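You operate a simulated robot arm through the tools that you are given. There is no shell and no other tool.

You are at the controls of a simulated robot arm. One attempt, no reset.

Task
Latch the yellow grip door shut, run the turret two stations or more, under two turns, and stop it.
Fine: free the orange hold knob before the start; watch the count display; the filler ends stopped.

The check looks at the end state, three seconds after you hand in, the way a careful person would. Anything else that was tipped, shoved, dropped, spilled or broken makes it a failure.

Robot
A 7-joint arm with a two-finger parallel gripper, fixed in place. Base frame: the origin is on the floor under the middle of its stand, x ahead of it, y to its left, z up. Lengths are in m, angles in rad, forces in N, time in s.
With the tool pointing down near the work surface it reaches from about 0.4 to 0.9 m from the base axis. Its first joint turns from -2.496 to 2.496 rad. Payload 3 kg.
The tool frame sits at the grasp point between the pads (the TCP): z along the fingers, y along the line on which they close. The tips reach 0.03 m beyond it. The gripper opens to 0.094 m. The fingers are 0.028 m wide and 0.01 m thick; the gripper's body (0.05 by 0.096 m) begins 0.055 m behind the TCP.
Orientation is that of the tool frame in the base frame, as a unit quaternion [x, y, z, w]. With the fingers straight down and closing along the base's y, the tool's x points along the base's -x, its y along +y and its z along -z.

Tools
- The arm moves only by the tool servo_tool. Its argument "plan" is a list of rows, each a list of 7 numbers: the shift along the tool's x, y, z in m, then the turn, a rotation vector about the tool's x, y, z in rad, then the gripper command, from -1 (shut) to 1 (fully open), values between in proportion. In form: [[tx, ty, tz, rx, ry, rz, gripper], ...]. A call has 1 to 20 rows; each row is the pose to reach, as a shift and turn from the pose commanded when the call began, along the tool's axes at that moment. Each row takes 0.2 s and may step no farther than 0.05 m and 0.15 rad from the row before; otherwise, or with a gripper value out of range, the whole call is refused. Where a pose cannot be reached the arm comes as near as it can. A force on the tool above 60 N (or 10 N above the force at the start of the call, whichever is more), or a blocked arm, ends the call early, and 0.2 s more pass. The fingers move at their own pace (about 0.072 m/s each) and stop on an object; they squeeze with about 36 N. The grip force told is the motor's: it shows also when the fingers shut on nothing. Time passes only in rows, and 0.2 s behind the last, so rows that repeat a pose let the fingers close. It gives the time, the measured TCP pose, the force on the tool (base axes), the opening and the grip force at its end, in the units of the frame above (readings bear some noise), with the torque about the TCP (base axes, N m) and any sound that the robot's microphone picked up.
- Cameras (640 x 400 px; columns grow to the right, rows downward): "scene" is fixed at [0.0503, -0.499, 1.3144]; the picture's right is [0.67, -0.74, 0.00], its down [-0.24, -0.21, -0.95] and it looks along [0.70, 0.64, -0.32] (base axes); focal length 327 px, centre (320, 200). "wrist" rides on the gripper at [0.076, 0.014, -0.102] in the tool frame; the picture's right is [-0.18, 0.98, 0.00], its down [-0.75, -0.14, -0.64] and it looks along [-0.63, -0.12, 0.77] (tool axes); focal length 243 px, centre (320, 200). There is no depth. A picture from a camera that has moved, and an enlarged one, comes with that camera's place and axes in the base frame and with its lens.
- camera(camera): a new picture of that camera. No time passes.
- close_up(camera, box): a new picture of the part [left, top, right, bottom] of that camera's present view, enlarged. No time passes.
- close_job(): hands the job in; it is judged then, once.

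Nothing tells you positions but the pictures and the camera data. Unless the task says otherwise, let go and move clear before handing in.

The tools are called after "Request:" as name(argument=value, ...) on one line, values as JSON. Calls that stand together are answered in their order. servo_tool: Moves the arm, as the interface text tells. Its arguments: {"type":"object","properties":{"plan":{"type":"array","items":{"type":"array","items":{"type":"number"}}}},"required":["plan"]} The other tools are called the same way: camera (camera) takes a picture; close_up (camera, box) takes an enlarged picture of a part of a camera's view; close_job () hands the job in.

At the start:

```text
t: 0.0
eef_pos: [0.5029, 0.2219, 1.2699]
ee_rot: [0.0, 1.0, 0.0, 0.0]
force: [0.6, -0.1, 0.0]
ft_torque: [0.0, -0.01, 0.02]
gripper_width: 0.0941
grasp_force: 0.1
```

scene: 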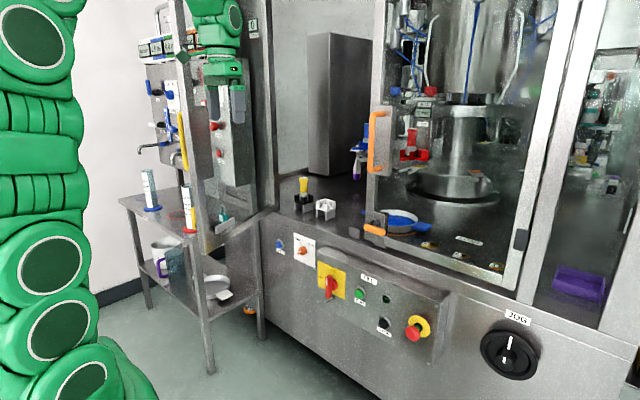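
wrist: 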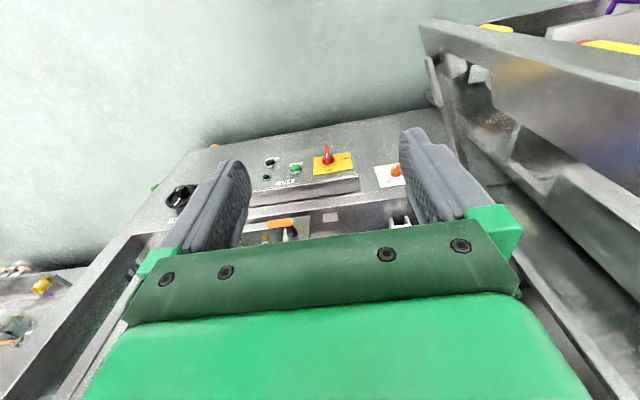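

I see a filling machine with a glass door, a control panel (main switch, start/stop buttons, e-stop), a JOG wheel, and a side bench with a yellow-grip panel. I'll look closer at each part before moving.

Request:
close_up(camera="scene", box=[260, 210, 460, 360])

Request:
close_up(camera="scene", box=[120, 20, 280, 260])

Request:
close_up(camera="scene", box=[340, 60, 540, 280])

Request:
close_up(camera="scene", box=[460, 200, 640, 400])

```text
2.67 times, centred on (360, 285) of scene
camera zoom: at [0.0503, -0.499, 1.3144], right [0.67, -0.74, 0.0], down [-0.24, -0.21, -0.95], along [0.7, 0.64, -0.32], focal length 873 px, centre (213, -27)
```

zoom: 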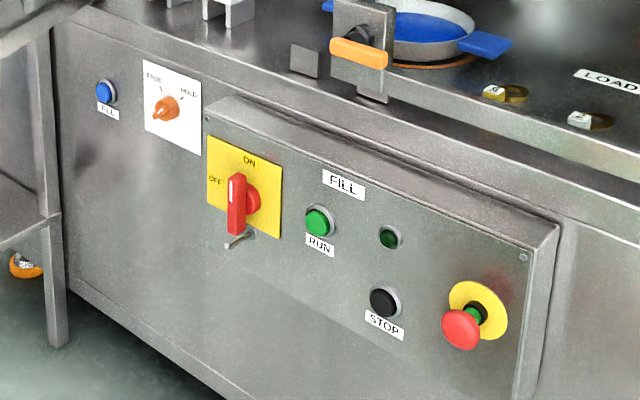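

```text
1.67 times, centred on (200, 140) of scene
camera zoom: at [0.0503, -0.499, 1.3144], right [0.67, -0.74, 0.0], down [-0.24, -0.21, -0.95], along [0.7, 0.64, -0.32], focal length 546 px, centre (520, 300)
```

zoom: 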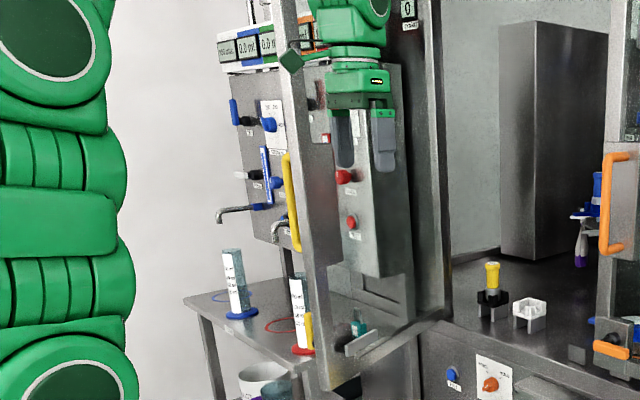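

```text
1.82 times, centred on (440, 170) of scene
camera zoom: at [0.0503, -0.499, 1.3144], right [0.67, -0.74, 0.0], down [-0.24, -0.21, -0.95], along [0.7, 0.64, -0.32], focal length 595 px, centre (102, 254)
```

zoom: 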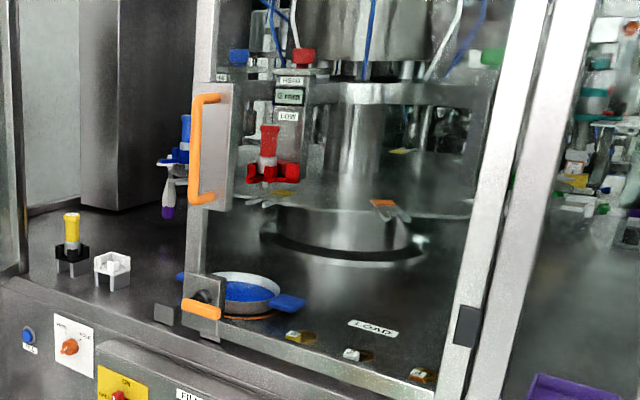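

```text
2.00 times, centred on (550, 300) of scene
camera zoom: at [0.0503, -0.499, 1.3144], right [0.67, -0.74, 0.0], down [-0.24, -0.21, -0.95], along [0.7, 0.64, -0.32], focal length 655 px, centre (-140, 0)
```

zoom: 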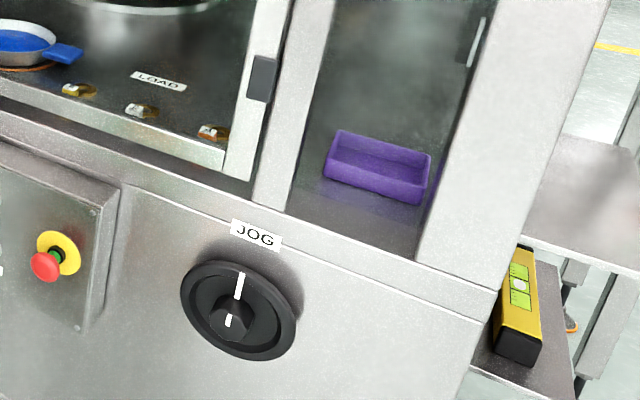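

The front face looks to be at about x≈0.95, with the main switch near (0.84, 0.18, 0.63) and the hold knob near (0.93, 0.41, 0.66). I'll zoom in on the door areas and the wrist view to understand the doors and displays.

Request:
close_up(camera="scene", box=[130, 0, 290, 100])

Request:
close_up(camera="scene", box=[140, 90, 280, 190])

Request:
close_up(camera="scene", box=[140, 180, 280, 280])

Request:
close_up(camera="scene", box=[340, 170, 480, 260])

Request:
close_up(camera="scene", box=[360, 60, 480, 150])

Request:
close_up(camera="wrist", box=[400, 0, 640, 150])

Request:
close_up(camera="wrist", box=[140, 120, 440, 280])

```text
4.00 times, centred on (210, 50) of scene
camera zoom: at [0.0503, -0.499, 1.3144], right [0.67, -0.74, 0.0], down [-0.24, -0.21, -0.95], along [0.7, 0.64, -0.32], focal length 1309 px, centre (760, 800)
```

zoom: 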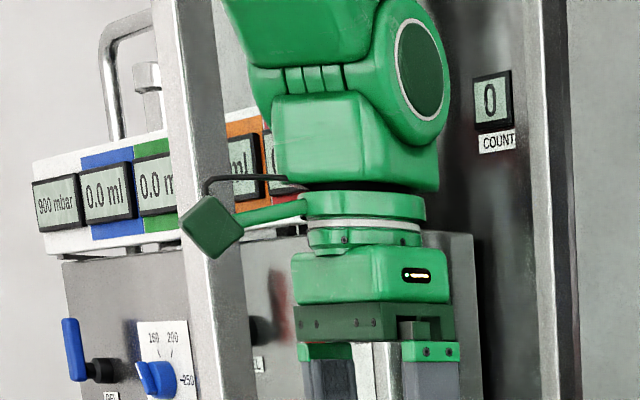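

```text
4.00 times, centred on (210, 140) of scene
camera zoom: at [0.0503, -0.499, 1.3144], right [0.67, -0.74, 0.0], down [-0.24, -0.21, -0.95], along [0.7, 0.64, -0.32], focal length 1309 px, centre (760, 440)
```

zoom: 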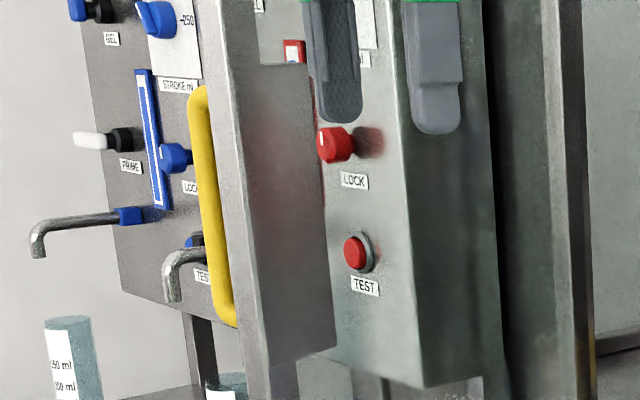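

```text
4.00 times, centred on (210, 230) of scene
camera zoom: at [0.0503, -0.499, 1.3144], right [0.67, -0.74, 0.0], down [-0.24, -0.21, -0.95], along [0.7, 0.64, -0.32], focal length 1309 px, centre (760, 80)
```

zoom: 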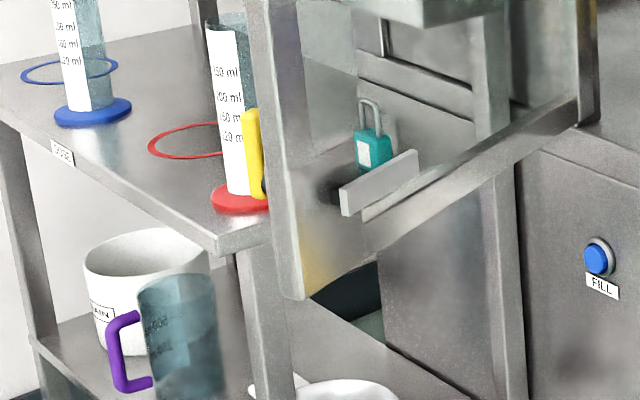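

```text
4.44 times, centred on (410, 215) of scene
camera zoom: at [0.0503, -0.499, 1.3144], right [0.67, -0.74, 0.0], down [-0.24, -0.21, -0.95], along [0.7, 0.64, -0.32], focal length 1455 px, centre (-80, 133)
```

zoom: 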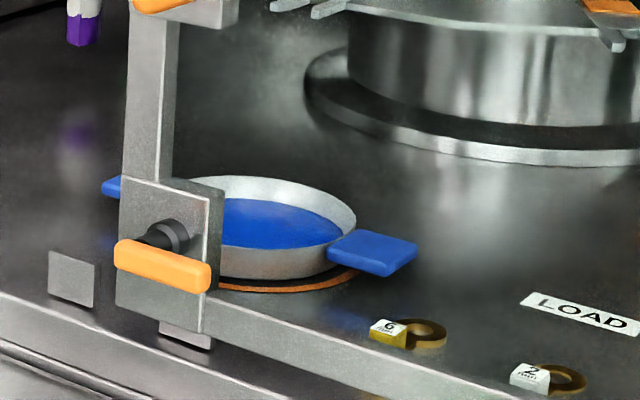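

```text
4.44 times, centred on (420, 105) of scene
camera zoom: at [0.0503, -0.499, 1.3144], right [0.67, -0.74, 0.0], down [-0.24, -0.21, -0.95], along [0.7, 0.64, -0.32], focal length 1455 px, centre (-124, 622)
```

zoom: 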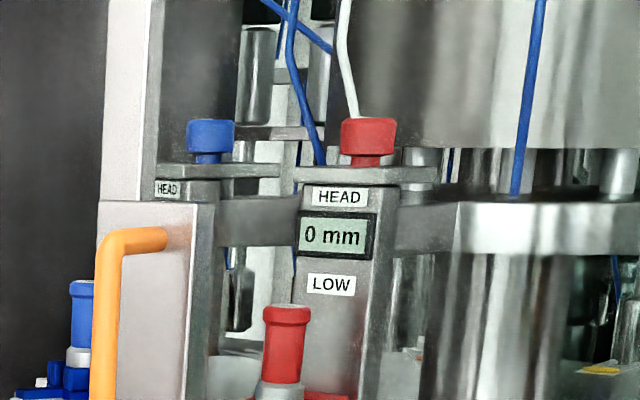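

```text
2.67 times, centred on (520, 75) of wrist
camera zoom: at [0.4272, 0.2349, 1.3706], right [0.18, 0.98, 0.0], down [0.75, -0.14, 0.64], along [0.63, -0.12, -0.77], focal length 647 px, centre (-213, 533)
```

zoom: 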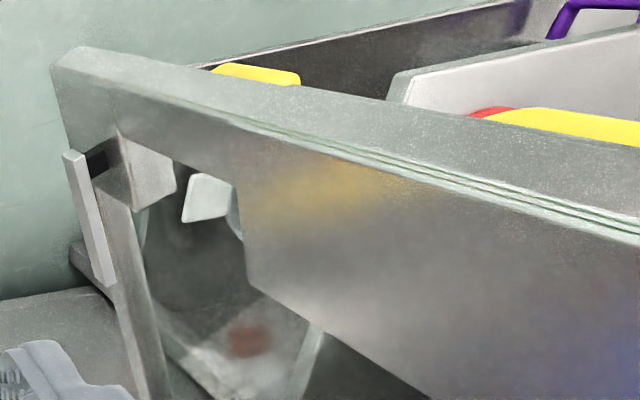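

```text
2.13 times, centred on (290, 200) of wrist
camera zoom: at [0.4272, 0.2349, 1.3706], right [0.18, 0.98, 0.0], down [0.75, -0.14, 0.64], along [0.63, -0.12, -0.77], focal length 518 px, centre (384, 200)
```

zoom: 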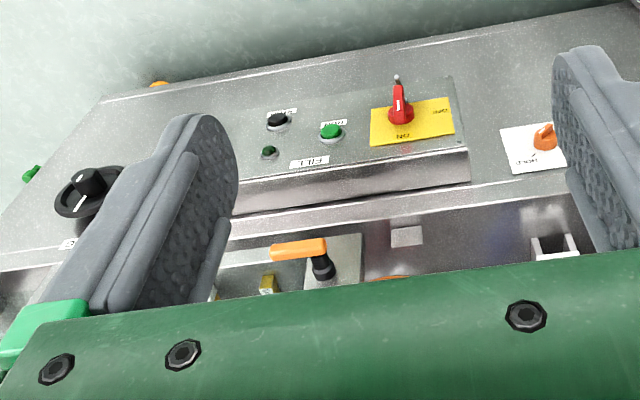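

The yellow door is hinged at the left column (about y≈0.6) and swung open toward the robot. Its free edge is near (0.5, 0.4), and its outer face with the grip faces +y. I'll zoom in on the knob, the main switch, the e-stop and the latch hardware.

Request:
close_up(camera="scene", box=[270, 225, 334, 265])

Request:
close_up(camera="scene", box=[310, 255, 374, 307])

Request:
close_up(camera="scene", box=[370, 285, 442, 345])

Request:
close_up(camera="scene", box=[190, 190, 270, 250])

Request:
close_up(camera="wrist", box=[310, 130, 430, 205])

Request:
close_up(camera="wrist", box=[240, 200, 420, 260])

```text
10.00 times, centred on (302, 245) of scene
camera zoom: at [0.0503, -0.499, 1.3144], right [0.67, -0.74, 0.0], down [-0.24, -0.21, -0.95], along [0.7, 0.64, -0.32], focal length 3273 px, centre (500, -250)
```

zoom: 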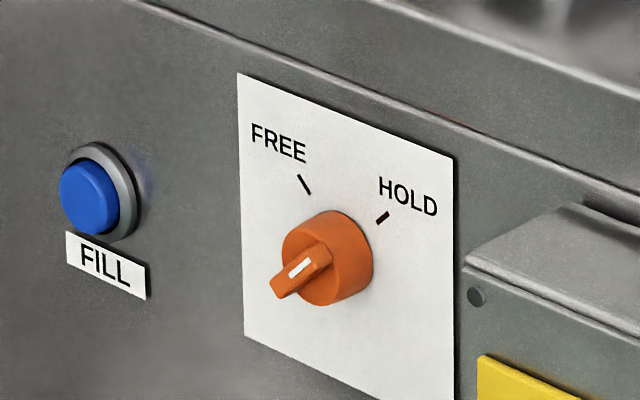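

```text
7.69 times, centred on (342, 281) of scene
camera zoom: at [0.0503, -0.499, 1.3144], right [0.67, -0.74, 0.0], down [-0.24, -0.21, -0.95], along [0.7, 0.64, -0.32], focal length 2518 px, centre (151, -423)
```

zoom: 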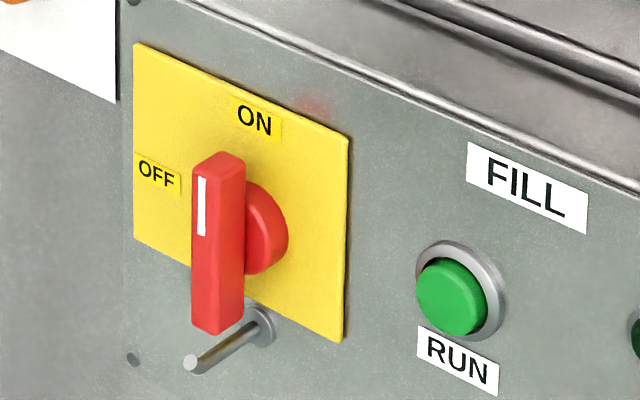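

```text
6.67 times, centred on (406, 315) of scene
camera zoom: at [0.0503, -0.499, 1.3144], right [0.67, -0.74, 0.0], down [-0.24, -0.21, -0.95], along [0.7, 0.64, -0.32], focal length 2182 px, centre (-253, -567)
```

zoom: 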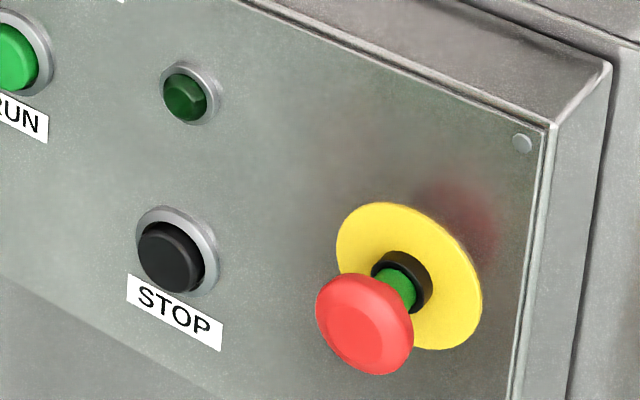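

```text
6.67 times, centred on (230, 220) of scene
camera zoom: at [0.0503, -0.499, 1.3144], right [0.67, -0.74, 0.0], down [-0.24, -0.21, -0.95], along [0.7, 0.64, -0.32], focal length 2182 px, centre (920, 67)
```

zoom: 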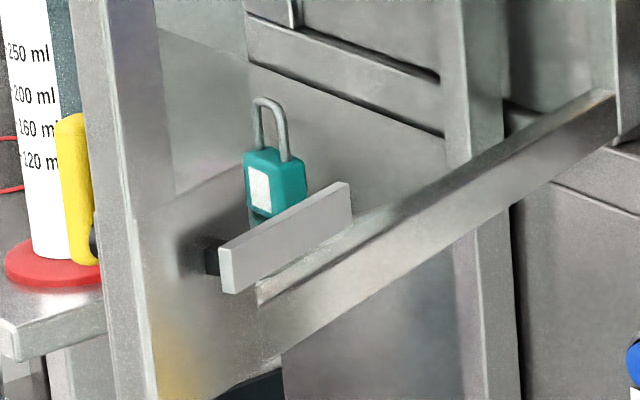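

```text
5.33 times, centred on (370, 168) of wrist
camera zoom: at [0.4272, 0.2349, 1.3706], right [0.18, 0.98, 0.0], down [0.75, -0.14, 0.64], along [0.63, -0.12, -0.77], focal length 1294 px, centre (53, 373)
```

zoom: 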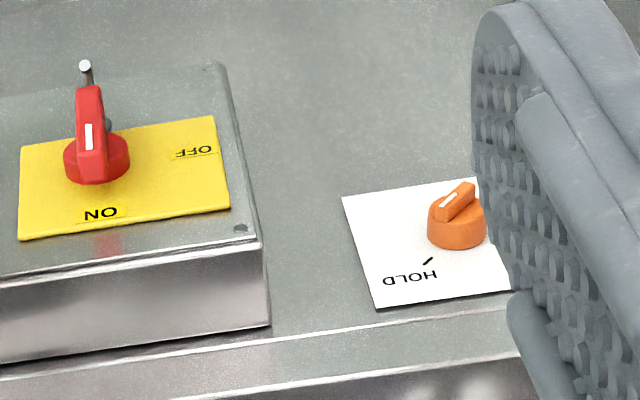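

```text
3.56 times, centred on (330, 230) of wrist
camera zoom: at [0.4272, 0.2349, 1.3706], right [0.18, 0.98, 0.0], down [0.75, -0.14, 0.64], along [0.63, -0.12, -0.77], focal length 863 px, centre (284, 93)
```

zoom: 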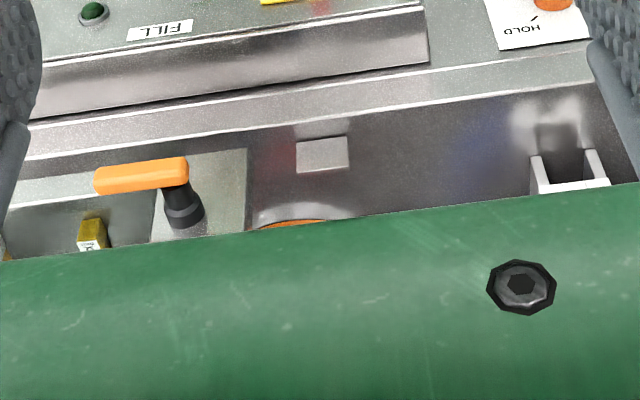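

The main switch is already ON and the e-stop is out. The hold knob points to HOLD, and the yellow latch lever stands up with its tongue horizontal, so it is unlatched. I'll tilt the tool forward (+x) in the clear space in front of the machine and look again.

Request:
servo_tool(plan=[[-0.005, -0.01, 0.006, 0, -0.14, 0, 1], [-0.01, -0.02, 0.012, 0, -0.28, 0, 1], [-0.015, -0.03, 0.018, 0, -0.42, 0, 1], [-0.02, -0.04, 0.024, 0, -0.56, 0, 1], [-0.025, -0.05, 0.03, 0, -0.7, 0, 1], [-0.03, -0.06, 0.036, 0, -0.84, 0, 1], [-0.035, -0.07, 0.042, 0, -0.98, 0, 1], [-0.04, -0.08, 0.048, 0, -1.12, 0, 1], [-0.045, -0.09, 0.054, 0, -1.26, 0, 1], [-0.05, -0.1, 0.06, 0, -1.4, 0, 1]])

```text
t: 2.0
eef_pos: [0.5323, 0.1925, 1.1969]
ee_rot: [0.047, 0.849, 0.133, 0.509]
force: [-0.4, 0.8, 0.0]
ft_torque: [-0.02, -0.03, -0.01]
gripper_width: 0.0941
grasp_force: 0.0
out of reach, approached as far as the arm can: row 9, 10
stopped in row 10: the arm was blocked; the commanded pose is now the measured one
```

The arm hit a joint limit while tilting this close in; the tool now points about 63° off vertical. I'll check both cameras before going on.

Request:
camera(camera="scene")

Request:
camera(camera="wrist")

```text
taken
```

scene: 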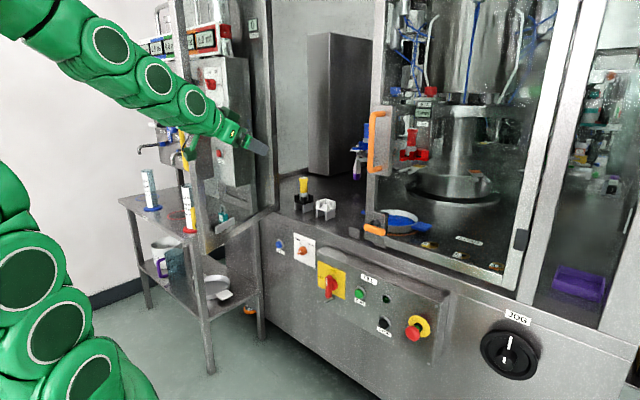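

```text
taken
camera wrist: at [0.405, 0.2033, 1.1796], right [0.03, 0.9, 0.43], down [-0.2, -0.41, 0.89], along [0.98, -0.11, 0.16], focal length 243 px, centre (320, 200)
```

wrist: 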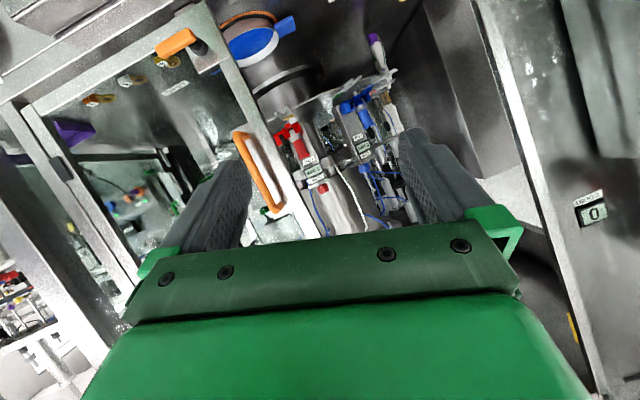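

The wrist is too close to the shoulder here to point level. I'll move farther out and lower, to about (0.72, 0.2, 0.95), while turning the tool to point straight along +x.

Request:
servo_tool(plan=[[0.0153, -0.0089, 0.0346, 0, 0, 0, 1], [0.0306, -0.0178, 0.0691, 0, 0, 0, 1], [0.0459, -0.0266, 0.1037, 0.01, -0.04, -0.02, 1], [0.0612, -0.0355, 0.1382, 0.03, -0.12, -0.06, 1], [0.0764, -0.0444, 0.1728, 0.055, -0.22, -0.115, 1], [0.0917, -0.0533, 0.2073, 0.08, -0.32, -0.17, 1], [0.107, -0.0621, 0.2419, 0.105, -0.41, -0.215, 1], [0.1223, -0.071, 0.2764, 0.123, -0.487, -0.258, 1]])

Request:
camera(camera="scene")

Request:
camera(camera="wrist")

```text
t: 3.8
eef_pos: [0.7207, 0.197, 0.956]
ee_rot: [-0.001, 0.705, 0.0, 0.709]
force: [0.0, -0.4, 0.7]
ft_torque: [-0.01, -0.01, 0.04]
gripper_width: 0.0941
grasp_force: 0.0
out of reach, approached as far as the arm can: row 3, 4, 5, 6
```

```text
taken
```

scene: 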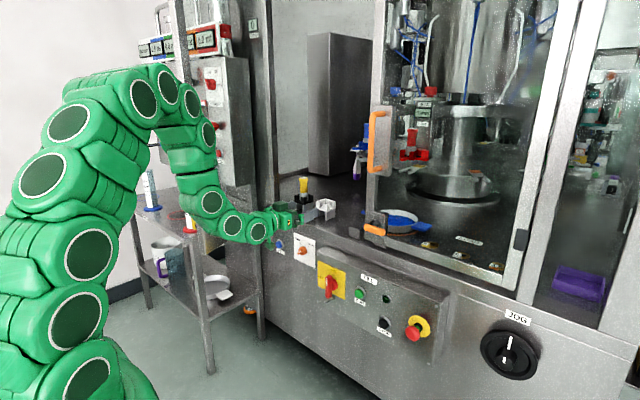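

```text
taken
camera wrist: at [0.6186, 0.2108, 0.8769], right [0.0, 0.98, 0.18], down [-0.65, -0.14, 0.75], along [0.76, -0.12, 0.64], focal length 243 px, centre (320, 200)
```

wrist: 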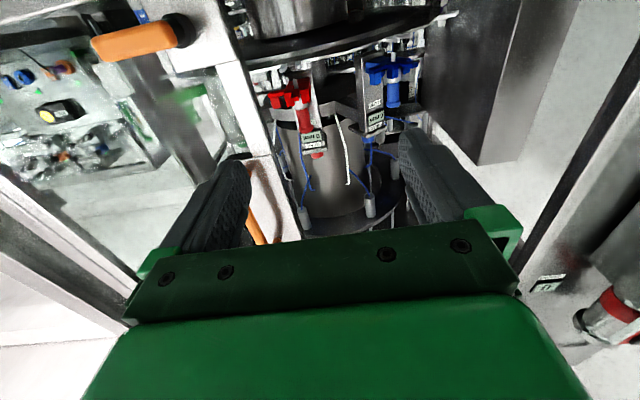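

The tool is now level at (0.72, 0.20, 0.956). The door's outer face is on the far side, so I'll fold back to a tool-down pose near the base and then swing around the door's free edge to its outside.

Request:
servo_tool(plan=[[0, 0, -0.01, 0, 0.145, 0, 1], [0, 0, -0.02, 0, 0.29, 0, 1], [-0.01, 0, -0.03, 0, 0.435, 0, 1], [-0.02, -0.005, -0.045, 0, 0.58, 0, 1], [-0.035, -0.01, -0.065, 0, 0.725, 0, 1], [-0.055, -0.015, -0.09, 0, 0.87, 0, 1], [-0.08, -0.02, -0.12, 0, 1.015, 0, 1], [-0.105, -0.025, -0.15, 0, 1.16, 0, 1], [-0.135, -0.03, -0.18, 0, 1.3, 0, 1], [-0.165, -0.04, -0.21, 0, 1.44, 0, 1], [-0.194, -0.047, -0.24, 0, 1.571, 0, 1]])

Request:
camera(camera="scene")

```text
t: 6.2
eef_pos: [0.4788, 0.1527, 1.1469]
ee_rot: [0.0, 1.0, -0.001, 0.0]
force: [-0.6, -0.6, -0.3]
ft_torque: [0.0, 0.02, -0.01]
gripper_width: 0.0939
grasp_force: 0.0
```

```text
taken
```

scene: 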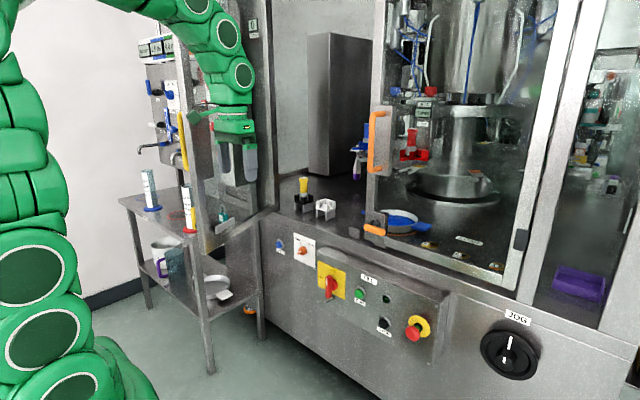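

Request:
camera(camera="wrist")

Request:
close_up(camera="wrist", box=[420, 0, 640, 140])

Request:
close_up(camera="scene", box=[150, 0, 290, 260])

```text
taken
camera wrist: at [0.4012, 0.1669, 1.2486], right [0.18, 0.98, 0.0], down [0.75, -0.14, 0.64], along [0.63, -0.12, -0.77], focal length 243 px, centre (320, 200)
```

wrist: 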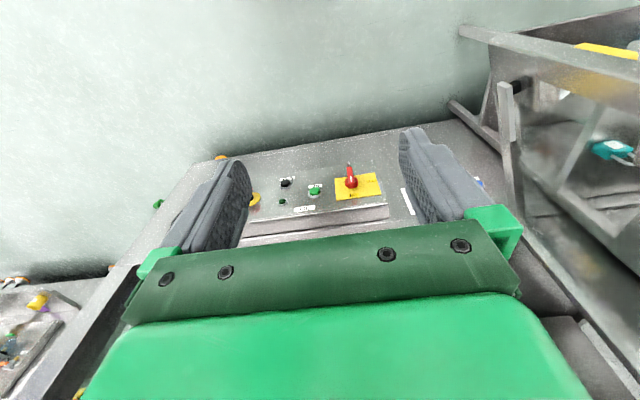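

```text
2.86 times, centred on (530, 70) of wrist
camera zoom: at [0.4012, 0.1669, 1.2486], right [0.18, 0.98, 0.0], down [0.75, -0.14, 0.64], along [0.63, -0.12, -0.77], focal length 693 px, centre (-280, 571)
```

zoom: 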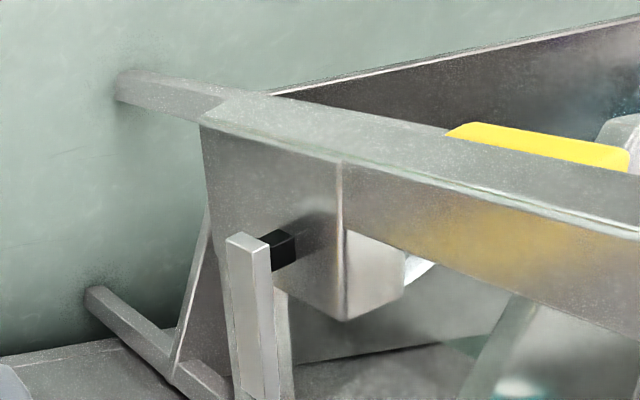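

```text
1.54 times, centred on (220, 130) of scene
camera zoom: at [0.0503, -0.499, 1.3144], right [0.67, -0.74, 0.0], down [-0.24, -0.21, -0.95], along [0.7, 0.64, -0.32], focal length 504 px, centre (474, 308)
```

zoom: 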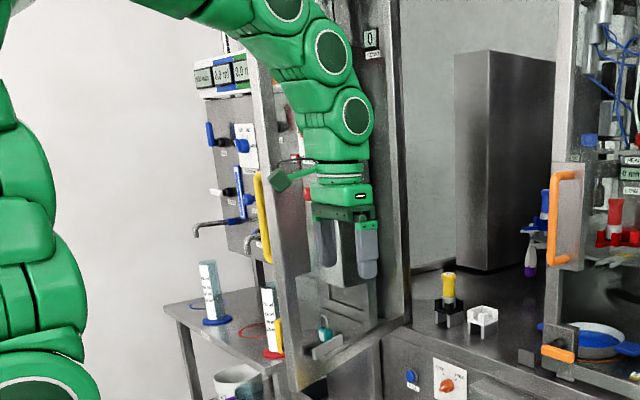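

The door's free bottom corner works out to about (0.50, 0.41, 0.81), with the hinge near (0.935, 0.59). I'll swing the closed, tool-down gripper around the free edge at small radius to about (0.33, 0.53).

Request:
servo_tool(plan=[[0.039, 0.017, 0, 0, 0, 0, -1], [0.079, 0.047, 0, 0, 0, 0, -1], [0.119, 0.077, 0, 0, 0, 0, -1], [0.149, 0.117, 0, 0, 0, 0, -1], [0.169, 0.157, 0, 0, 0, 0, -1], [0.179, 0.202, 0, 0, 0, 0, -1], [0.179, 0.247, 0, 0, 0, 0, -1], [0.179, 0.292, 0, 0, 0, 0, -1], [0.169, 0.337, 0, 0, 0, 0, -1], [0.149, 0.377, 0, 0, 0, 0, -1]])

Request:
camera(camera="scene")

Request:
camera(camera="wrist")

```text
t: 8.4
eef_pos: [0.3289, 0.5283, 1.1458]
ee_rot: [-0.001, 1.0, -0.001, 0.004]
force: [-0.5, 0.6, -0.7]
ft_torque: [0.01, 0.03, 0.0]
gripper_width: 0.0
grasp_force: 33.1
```

```text
taken
```

scene: 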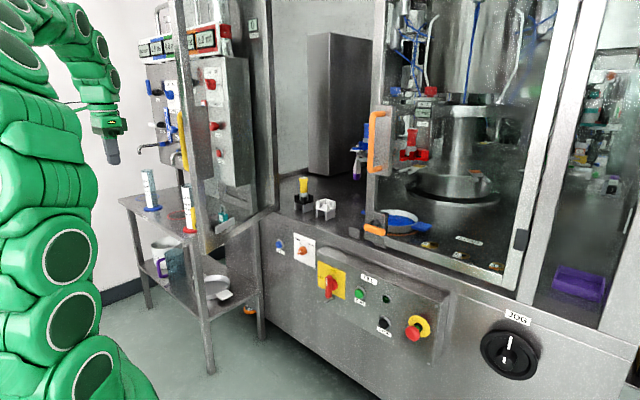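

```text
taken
camera wrist: at [0.2512, 0.5417, 1.246], right [0.18, 0.98, 0.0], down [0.75, -0.14, 0.65], along [0.64, -0.12, -0.76], focal length 243 px, centre (320, 200)
```

wrist: 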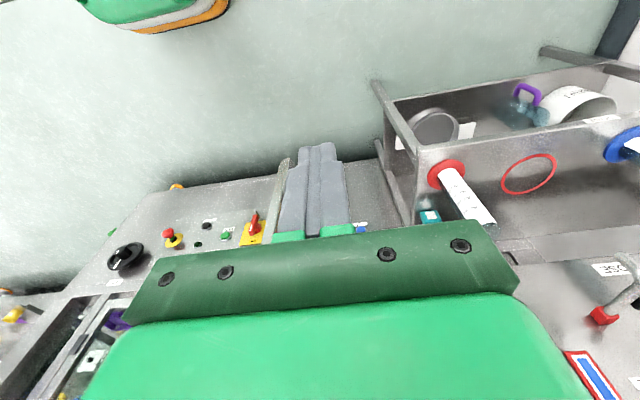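

I'm now outside the door at (0.33, 0.53) and can see its free edge just to the right of the fingers. Next I'll tilt the tool level to point at the door's outer face and drop to about z≈1.0, between the latch lever and the grip.

Request:
servo_tool(plan=[[-0.008, 0, 0.013, 0, -0.143, 0, -1], [-0.016, 0, 0.026, 0, -0.286, 0, -1], [-0.024, 0, 0.04, 0, -0.429, 0, -1], [-0.032, 0, 0.053, 0, -0.571, 0, -1], [-0.04, 0, 0.066, 0, -0.714, 0, -1], [-0.049, 0, 0.08, 0, -0.857, 0, -1], [-0.057, 0, 0.093, 0, -1.0, 0, -1], [-0.065, 0, 0.106, 0, -1.143, 0, -1], [-0.073, 0, 0.12, 0, -1.286, 0, -1], [-0.081, 0, 0.133, 0, -1.428, 0, -1], [-0.09, 0, 0.146, 0, -1.571, 0, -1]])

Request:
camera(camera="scene")

Request:
camera(camera="wrist")

```text
t: 9.8
eef_pos: [0.4257, 0.5129, 1.0964]
ee_rot: [0.112, 0.953, 0.069, 0.273]
force: [0.0, 0.2, -0.3]
ft_torque: [-0.01, -0.03, -0.01]
gripper_width: 0.0
grasp_force: 32.5
stopped in row 6: the arm was blocked; the commanded pose is now the measured one
```

```text
taken
```

scene: 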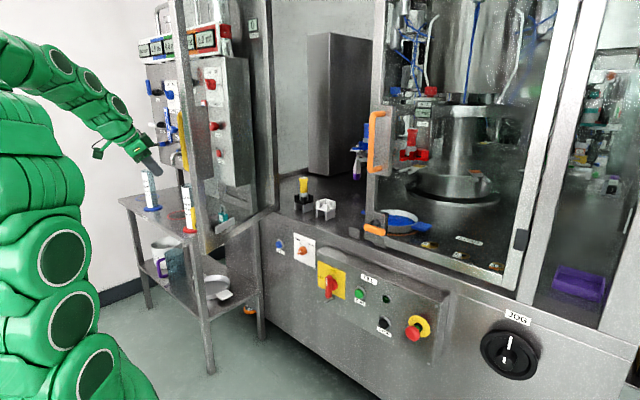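

```text
taken
camera wrist: at [0.3095, 0.5385, 1.1444], right [0.33, 0.9, 0.28], down [0.25, -0.37, 0.89], along [0.91, -0.22, -0.35], focal length 243 px, centre (320, 200)
```

wrist: 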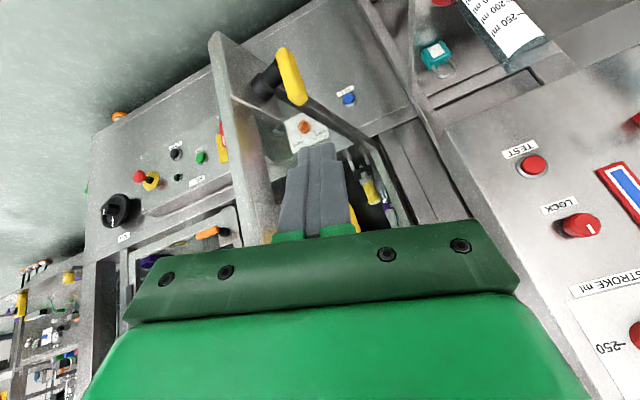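

The arm stalls in a straight-wrist pose here, so going fully level isn't practical outside the door. I'll back up and raise the tool above the grip (z≈1.3), then push with only a moderate tilt toward the door.

Request:
servo_tool(plan=[[-0.0046, 0.0068, -0.036, 0.023, 0.0925, -0.038, -1], [-0.0092, 0.0135, -0.072, 0.047, 0.185, -0.076, -1], [-0.0139, 0.0203, -0.108, 0.07, 0.2775, -0.114, -1], [-0.0185, 0.0271, -0.144, 0.093, 0.37, -0.152, -1], [-0.0231, 0.0338, -0.18, 0.117, 0.4625, -0.19, -1], [-0.0277, 0.0406, -0.2161, 0.14, 0.555, -0.228, -1]])

Request:
camera(camera="wrist")

Request:
camera(camera="scene")

```text
t: 11.2
eef_pos: [0.3314, 0.5343, 1.291]
ee_rot: [-0.004, 1.0, -0.002, 0.004]
force: [0.7, -1.0, 0.4]
ft_torque: [0.04, -0.01, -0.01]
gripper_width: 0.0
grasp_force: 33.3
out of reach, approached as far as the arm can: row 6
```

```text
taken
camera wrist: at [0.2556, 0.5479, 1.3914], right [0.18, 0.98, 0.0], down [0.75, -0.13, 0.65], along [0.64, -0.12, -0.76], focal length 243 px, centre (320, 200)
```

wrist: 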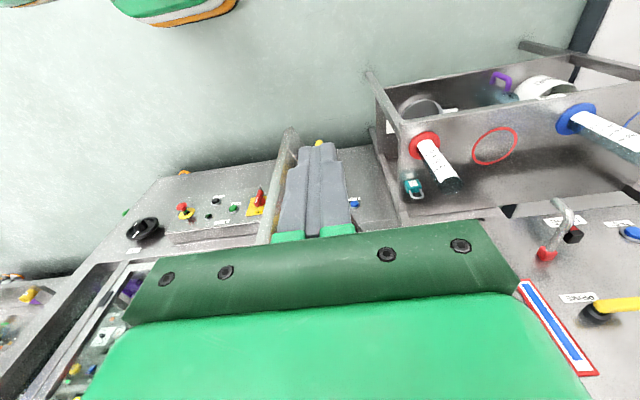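

```text
taken
```

scene: 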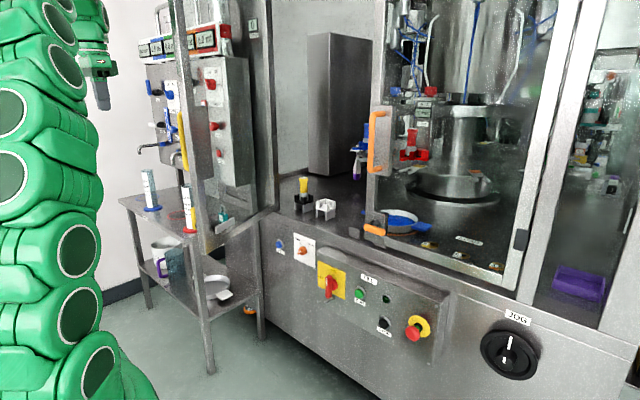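

At z≈1.29 I'm at the upper reach limit here. I'll descend to about (0.42, 0.54, 1.02) with a 30° tilt toward the door (azimuth about −53°), so the fingertips lead onto the stile between the latch lever and the grip.

Request:
servo_tool(plan=[[-0.012, 0.001, 0.04, 0.06, -0.045, 0, -1], [-0.024, 0.002, 0.08, 0.12, -0.09, 0, -1], [-0.036, 0.003, 0.12, 0.18, -0.135, 0, -1], [-0.048, 0.004, 0.16, 0.24, -0.18, 0, -1], [-0.06, 0.005, 0.2, 0.3, -0.224, 0, -1], [-0.072, 0.006, 0.24, 0.36, -0.269, 0, -1], [-0.084, 0.007, 0.275, 0.419, -0.314, 0, -1]])

Request:
camera(camera="wrist")

Request:
camera(camera="scene")

```text
t: 12.8
eef_pos: [0.4212, 0.5371, 1.0146]
ee_rot: [-0.002, 0.965, -0.209, 0.159]
force: [-0.4, -0.9, 0.4]
ft_torque: [0.02, -0.01, 0.02]
gripper_width: 0.0
grasp_force: 33.0
```

```text
taken
camera wrist: at [0.3192, 0.5855, 1.0713], right [0.24, 0.91, -0.34], down [0.51, 0.18, 0.84], along [0.83, -0.37, -0.42], focal length 243 px, centre (320, 200)
```

wrist: 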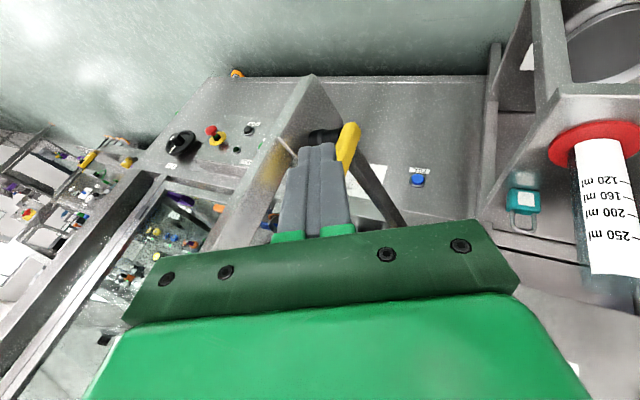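

```text
taken
```

scene: 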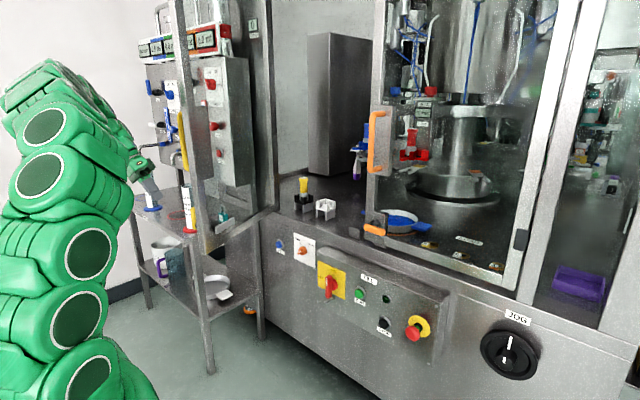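

The tool sits at (0.42, 0.54, 1.01) with the right tilt, and the wrist view matches my door model. Now I'll ease in to contact with the stile near the free edge.

Request:
servo_tool(plan=[[-0.0243, -0.0153, 0.0157, 0, 0, 0, -1], [-0.0485, -0.0305, 0.0314, 0, 0, 0, -1], [-0.0564, -0.045, 0.041, 0, 0, 0, -1], [-0.0643, -0.0594, 0.0506, 0, 0, 0, -1]])

Request:
camera(camera="wrist")

Request:
close_up(camera="scene", box=[110, 80, 270, 260])

```text
t: 14.0
eef_pos: [0.4903, 0.4678, 1.0125]
ee_rot: [-0.002, 0.965, -0.21, 0.157]
force: [-8.2, -3.2, -1.3]
ft_torque: [0.13, -0.41, 0.13]
gripper_width: 0.0
grasp_force: 32.6
stopped in row 4: the force on the tool passed its limit at 64 N (the readings are from after the stop); the commanded pose is now the measured one
```

```text
taken
camera wrist: at [0.3871, 0.5166, 1.0715], right [0.24, 0.91, -0.35], down [0.51, 0.18, 0.84], along [0.82, -0.38, -0.42], focal length 243 px, centre (320, 200)
```

wrist: 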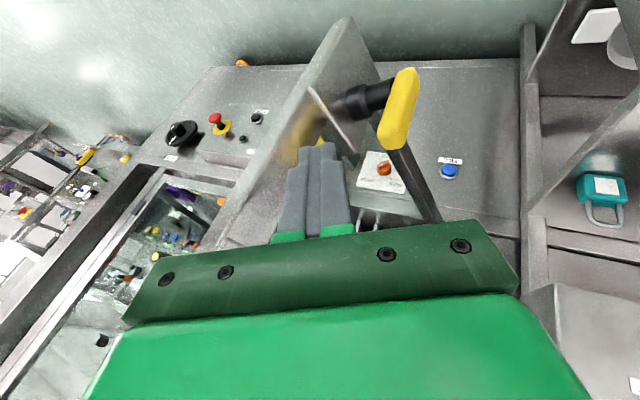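

```text
2.22 times, centred on (190, 170) of scene
camera zoom: at [0.0503, -0.499, 1.3144], right [0.67, -0.74, 0.0], down [-0.24, -0.21, -0.95], along [0.7, 0.64, -0.32], focal length 727 px, centre (609, 267)
```

zoom: 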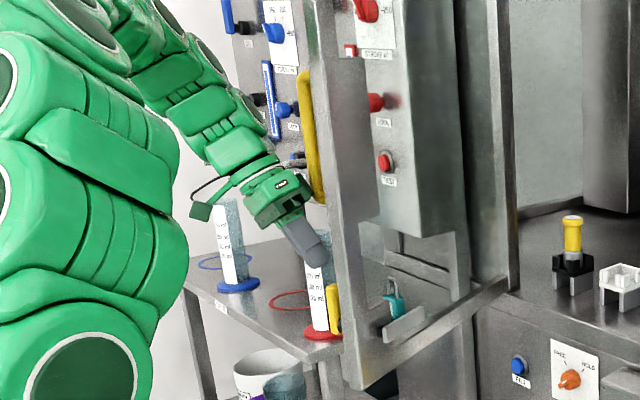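

I hit about 64 N with the force mostly along −x, so the gripper body probably caught the bottom of the yellow grip. I'll back off and turn the tool nearly level, pointing about −45° azimuth, so only the fingertips meet the flat stile between lever and grip.

Request:
servo_tool(plan=[[0.0154, 0.0241, -0.0119, 0, 0, 0, -1], [0.0308, 0.0483, -0.0238, 0, 0, 0, -1], [0.0462, 0.0724, -0.0357, 0, 0, 0, -1], [0.0462, 0.0724, -0.0357, 0.086, -0.097, 0.008, -1], [0.0462, 0.0724, -0.0357, 0.172, -0.194, 0.015, -1], [0.0462, 0.0724, -0.0357, 0.257, -0.291, 0.023, -1], [0.0462, 0.0724, -0.0357, 0.343, -0.388, 0.031, -1], [0.0462, 0.0724, -0.0357, 0.429, -0.486, 0.039, -1], [0.0462, 0.0724, -0.0357, 0.515, -0.583, 0.046, -1], [0.0462, 0.0724, -0.0357, 0.6, -0.68, 0.054, -1]])

Request:
camera(camera="wrist")

Request:
close_up(camera="scene", box=[80, 60, 260, 260])

```text
t: 16.2
eef_pos: [0.4403, 0.5445, 1.0009]
ee_rot: [-0.001, 0.754, -0.464, 0.465]
force: [0.4, -1.0, 0.0]
ft_torque: [0.0, 0.01, -0.01]
gripper_width: 0.0004
grasp_force: 33.0
```

```text
taken
camera wrist: at [0.3307, 0.5917, 0.9499], right [0.53, 0.64, -0.56], down [-0.08, 0.7, 0.71], along [0.85, -0.33, 0.42], focal length 243 px, centre (320, 200)
```

wrist: 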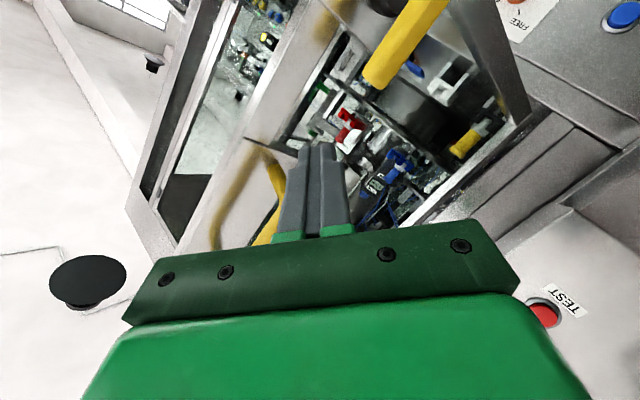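

```text
2.00 times, centred on (170, 160) of scene
camera zoom: at [0.0503, -0.499, 1.3144], right [0.67, -0.74, 0.0], down [-0.24, -0.21, -0.95], along [0.7, 0.64, -0.32], focal length 655 px, centre (620, 280)
```

zoom: 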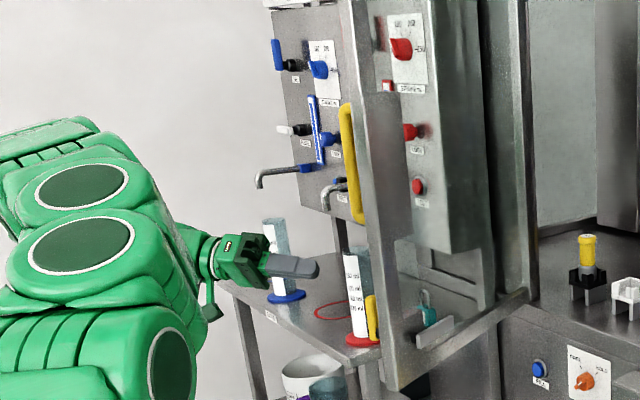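

The tool is now almost level, pointing at the door between the yellow lever and the grip, and its axis meets the stile about 4 cm from the free edge. I'll advance gently to contact.

Request:
servo_tool(plan=[[-0.0026, -0.0102, 0.036, 0, 0, 0, -1], [-0.0052, -0.0203, 0.0719, 0, 0, 0, -1], [-0.0048, -0.0226, 0.0815, 0, 0, 0, -1], [-0.0043, -0.0249, 0.0911, 0, 0, 0, -1], [0.0, -0.034, 0.112, 0, 0, 0, -1]])

Request:
camera(camera="wrist")

Request:
close_up(camera="scene", box=[80, 60, 260, 260])

```text
t: 17.4
eef_pos: [0.5047, 0.447, 1.0103]
ee_rot: [0.0, 0.755, -0.463, 0.465]
force: [0.1, -0.3, -0.6]
ft_torque: [0.0, -0.03, -0.03]
gripper_width: 0.0
grasp_force: 33.0
```

```text
taken
camera wrist: at [0.3951, 0.4954, 0.9603], right [0.53, 0.64, -0.56], down [-0.08, 0.69, 0.72], along [0.85, -0.33, 0.42], focal length 243 px, centre (320, 200)
```

wrist: 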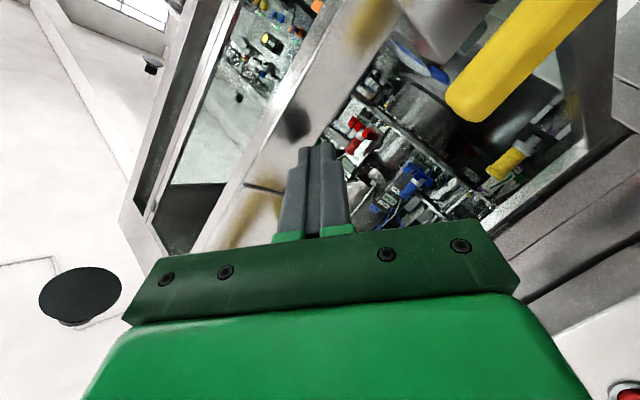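

```text
2.00 times, centred on (170, 160) of scene
camera zoom: at [0.0503, -0.499, 1.3144], right [0.67, -0.74, 0.0], down [-0.24, -0.21, -0.95], along [0.7, 0.64, -0.32], focal length 655 px, centre (620, 280)
```

zoom: 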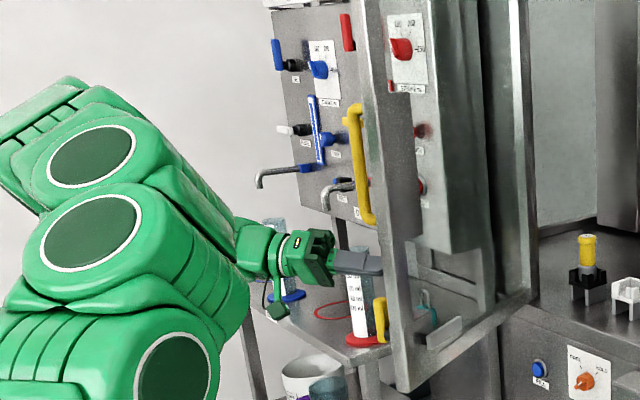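

The fingertips are touching the stile and the door has begun to swing with almost no resistance. I'll keep pushing along the arc, down to about 34° open.

Request:
servo_tool(plan=[[0.0048, -0.007, 0.0226, 0, 0, 0, -1], [0.0096, -0.0141, 0.0453, 0, 0, 0, -1], [0.0121, -0.0196, 0.0676, 0, 0, 0, -1], [0.0146, -0.025, 0.09, 0, 0, 0, -1], [0.0146, -0.0295, 0.1126, 0, 0, 0, -1], [0.0146, -0.0339, 0.1352, 0, 0, 0, -1], [0.013, -0.0367, 0.158, 0, 0, 0, -1], [0.0114, -0.0395, 0.1807, 0, 0, 0, -1], [0.008, -0.0407, 0.2036, 0, 0, 0, -1], [0.0046, -0.0418, 0.2265, 0, 0, 0, -1]])

Request:
camera(camera="wrist")

Request:
camera(camera="scene")

```text
t: 19.6
eef_pos: [0.6418, 0.2641, 1.0037]
ee_rot: [0.0, 0.755, -0.464, 0.464]
force: [-0.2, -0.3, -0.4]
ft_torque: [-0.01, 0.0, -0.03]
gripper_width: 0.0001
grasp_force: 33.2
```

```text
taken
camera wrist: at [0.5336, 0.3103, 0.9524], right [0.53, 0.64, -0.56], down [-0.08, 0.69, 0.72], along [0.85, -0.33, 0.42], focal length 243 px, centre (320, 200)
```

wrist: 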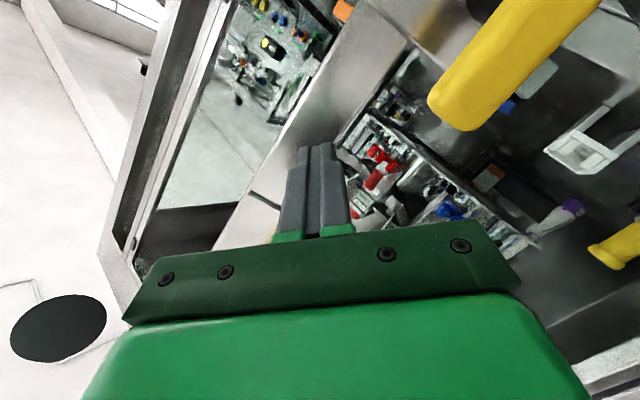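

```text
taken
```

scene: 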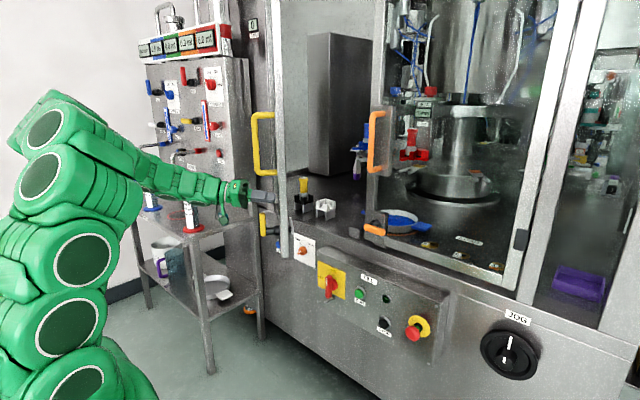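

The door now stands about 34° open and follows the fingertips well. I'll keep pushing while yawing the tool toward straight ahead, stopping a few degrees short of shut to inspect.

Request:
servo_tool(plan=[[-0.0039, -0.0007, 0.0234, -0.043, -0.043, -0.008, -1], [-0.0078, -0.0013, 0.0468, -0.0855, -0.0855, -0.0167, -1], [-0.0129, -0.0006, 0.069, -0.134, -0.134, -0.026, -1], [-0.018, 0.0002, 0.0912, -0.183, -0.183, -0.036, -1], [-0.025, 0.0028, 0.113, -0.232, -0.232, -0.045, -1], [-0.0319, 0.0055, 0.1349, -0.281, -0.281, -0.055, -1], [-0.0402, 0.0096, 0.156, -0.33, -0.33, -0.064, -1], [-0.0485, 0.0138, 0.1772, -0.379, -0.379, -0.074, -1], [-0.0568, 0.0188, 0.194, -0.415, -0.415, -0.081, -1], [-0.0652, 0.0239, 0.2108, -0.452, -0.452, -0.0885, -1]])

Request:
camera(camera="wrist")

Request:
camera(camera="scene")

```text
t: 21.8
eef_pos: [0.838, 0.1595, 1.0033]
ee_rot: [-0.239, 0.716, -0.292, 0.587]
force: [0.9, -0.2, 0.0]
ft_torque: [0.0, -0.01, 0.04]
gripper_width: 0.0
grasp_force: 33.5
```

```text
taken
camera wrist: at [0.7224, 0.1309, 0.9521], right [0.04, 0.83, -0.56], down [-0.48, 0.5, 0.72], along [0.88, 0.24, 0.42], focal length 243 px, centre (320, 200)
```

wrist: 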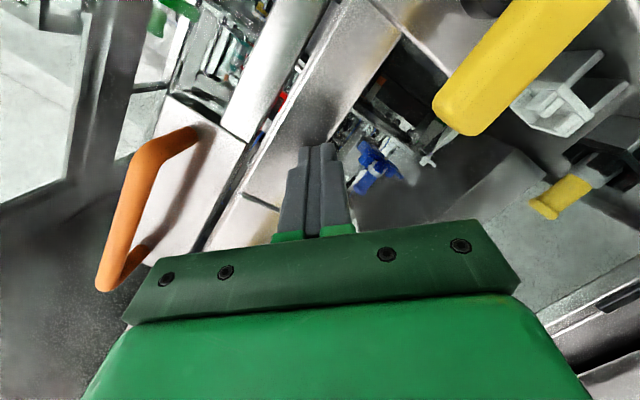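

```text
taken
```

scene: 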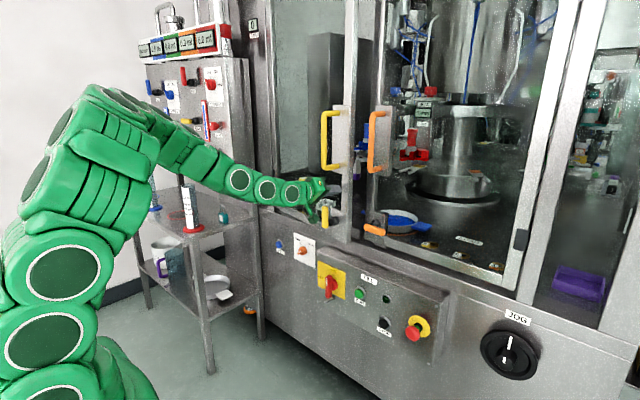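

The door is nearly shut (about 5° open). I'll push the last bit in small steps and watch the force.

Request:
servo_tool(plan=[[0, 0, 0.008, 0, 0, 0, -1], [0, 0, 0.016, 0, 0, 0, -1], [0, 0, 0.024, 0, 0, 0, -1], [0, 0, 0.03, 0, 0, 0, -1]])

Request:
close_up(camera="scene", box=[270, 60, 450, 270])

Request:
camera(camera="wrist")

```text
t: 22.8
eef_pos: [0.866, 0.1531, 0.9984]
ee_rot: [-0.24, 0.716, -0.293, 0.587]
force: [-0.5, -0.6, 0.1]
ft_torque: [0.02, -0.02, -0.02]
gripper_width: 0.0001
grasp_force: 33.0
```

```text
1.90 times, centred on (360, 165) of scene
camera zoom: at [0.0503, -0.499, 1.3144], right [0.67, -0.74, 0.0], down [-0.24, -0.21, -0.95], along [0.7, 0.64, -0.32], focal length 623 px, centre (244, 267)
```

zoom: 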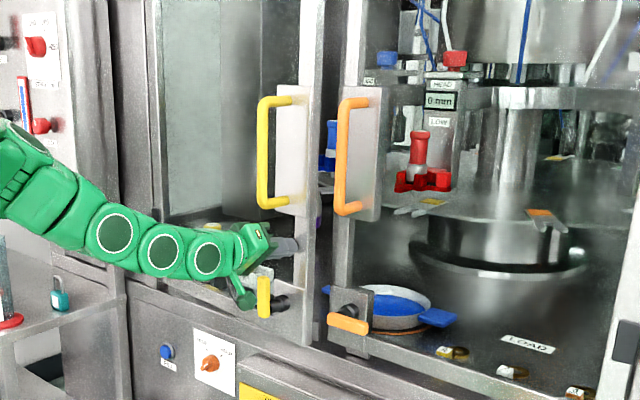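

```text
taken
camera wrist: at [0.7512, 0.1251, 0.9477], right [0.04, 0.83, -0.56], down [-0.48, 0.5, 0.72], along [0.88, 0.24, 0.42], focal length 243 px, centre (320, 200)
```

wrist: 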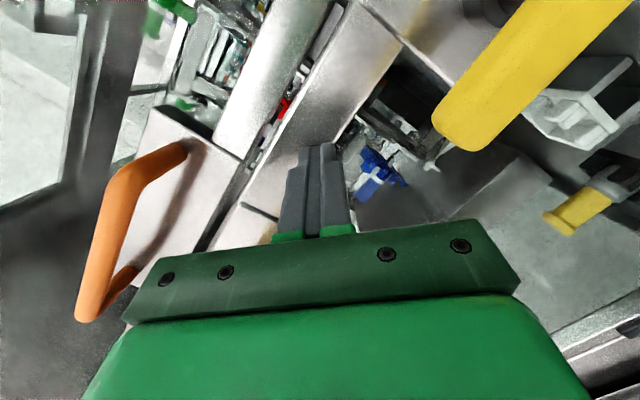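

Still no resistance, and the yellow door stands slightly proud of the orange one. I'll keep pushing gently until the force rises.

Request:
servo_tool(plan=[[0, 0, 0.006, 0, 0, 0, -1], [0, 0, 0.012, 0, 0, 0, -1], [0, 0, 0.018, 0, 0, 0, -1], [0, 0, 0.022, 0, 0, 0, -1]])

Request:
close_up(camera="scene", box=[270, 60, 450, 270])

```text
t: 23.8
eef_pos: [0.888, 0.1496, 0.9954]
ee_rot: [-0.24, 0.715, -0.293, 0.587]
force: [-0.6, -0.7, 0.1]
ft_torque: [0.04, 0.04, 0.02]
gripper_width: 0.0
grasp_force: 32.7
```

```text
1.90 times, centred on (360, 165) of scene
camera zoom: at [0.0503, -0.499, 1.3144], right [0.67, -0.74, 0.0], down [-0.24, -0.21, -0.95], along [0.7, 0.64, -0.32], focal length 623 px, centre (244, 267)
```

zoom: 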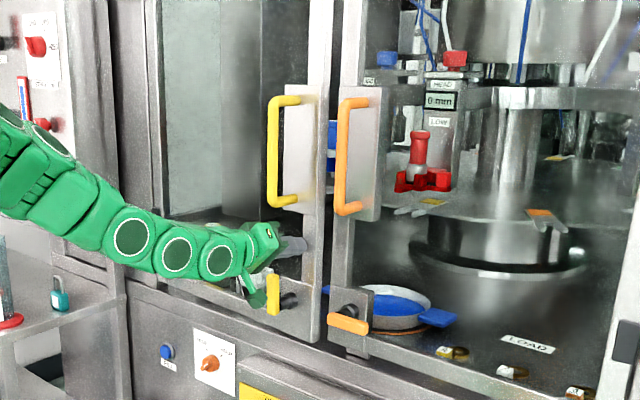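

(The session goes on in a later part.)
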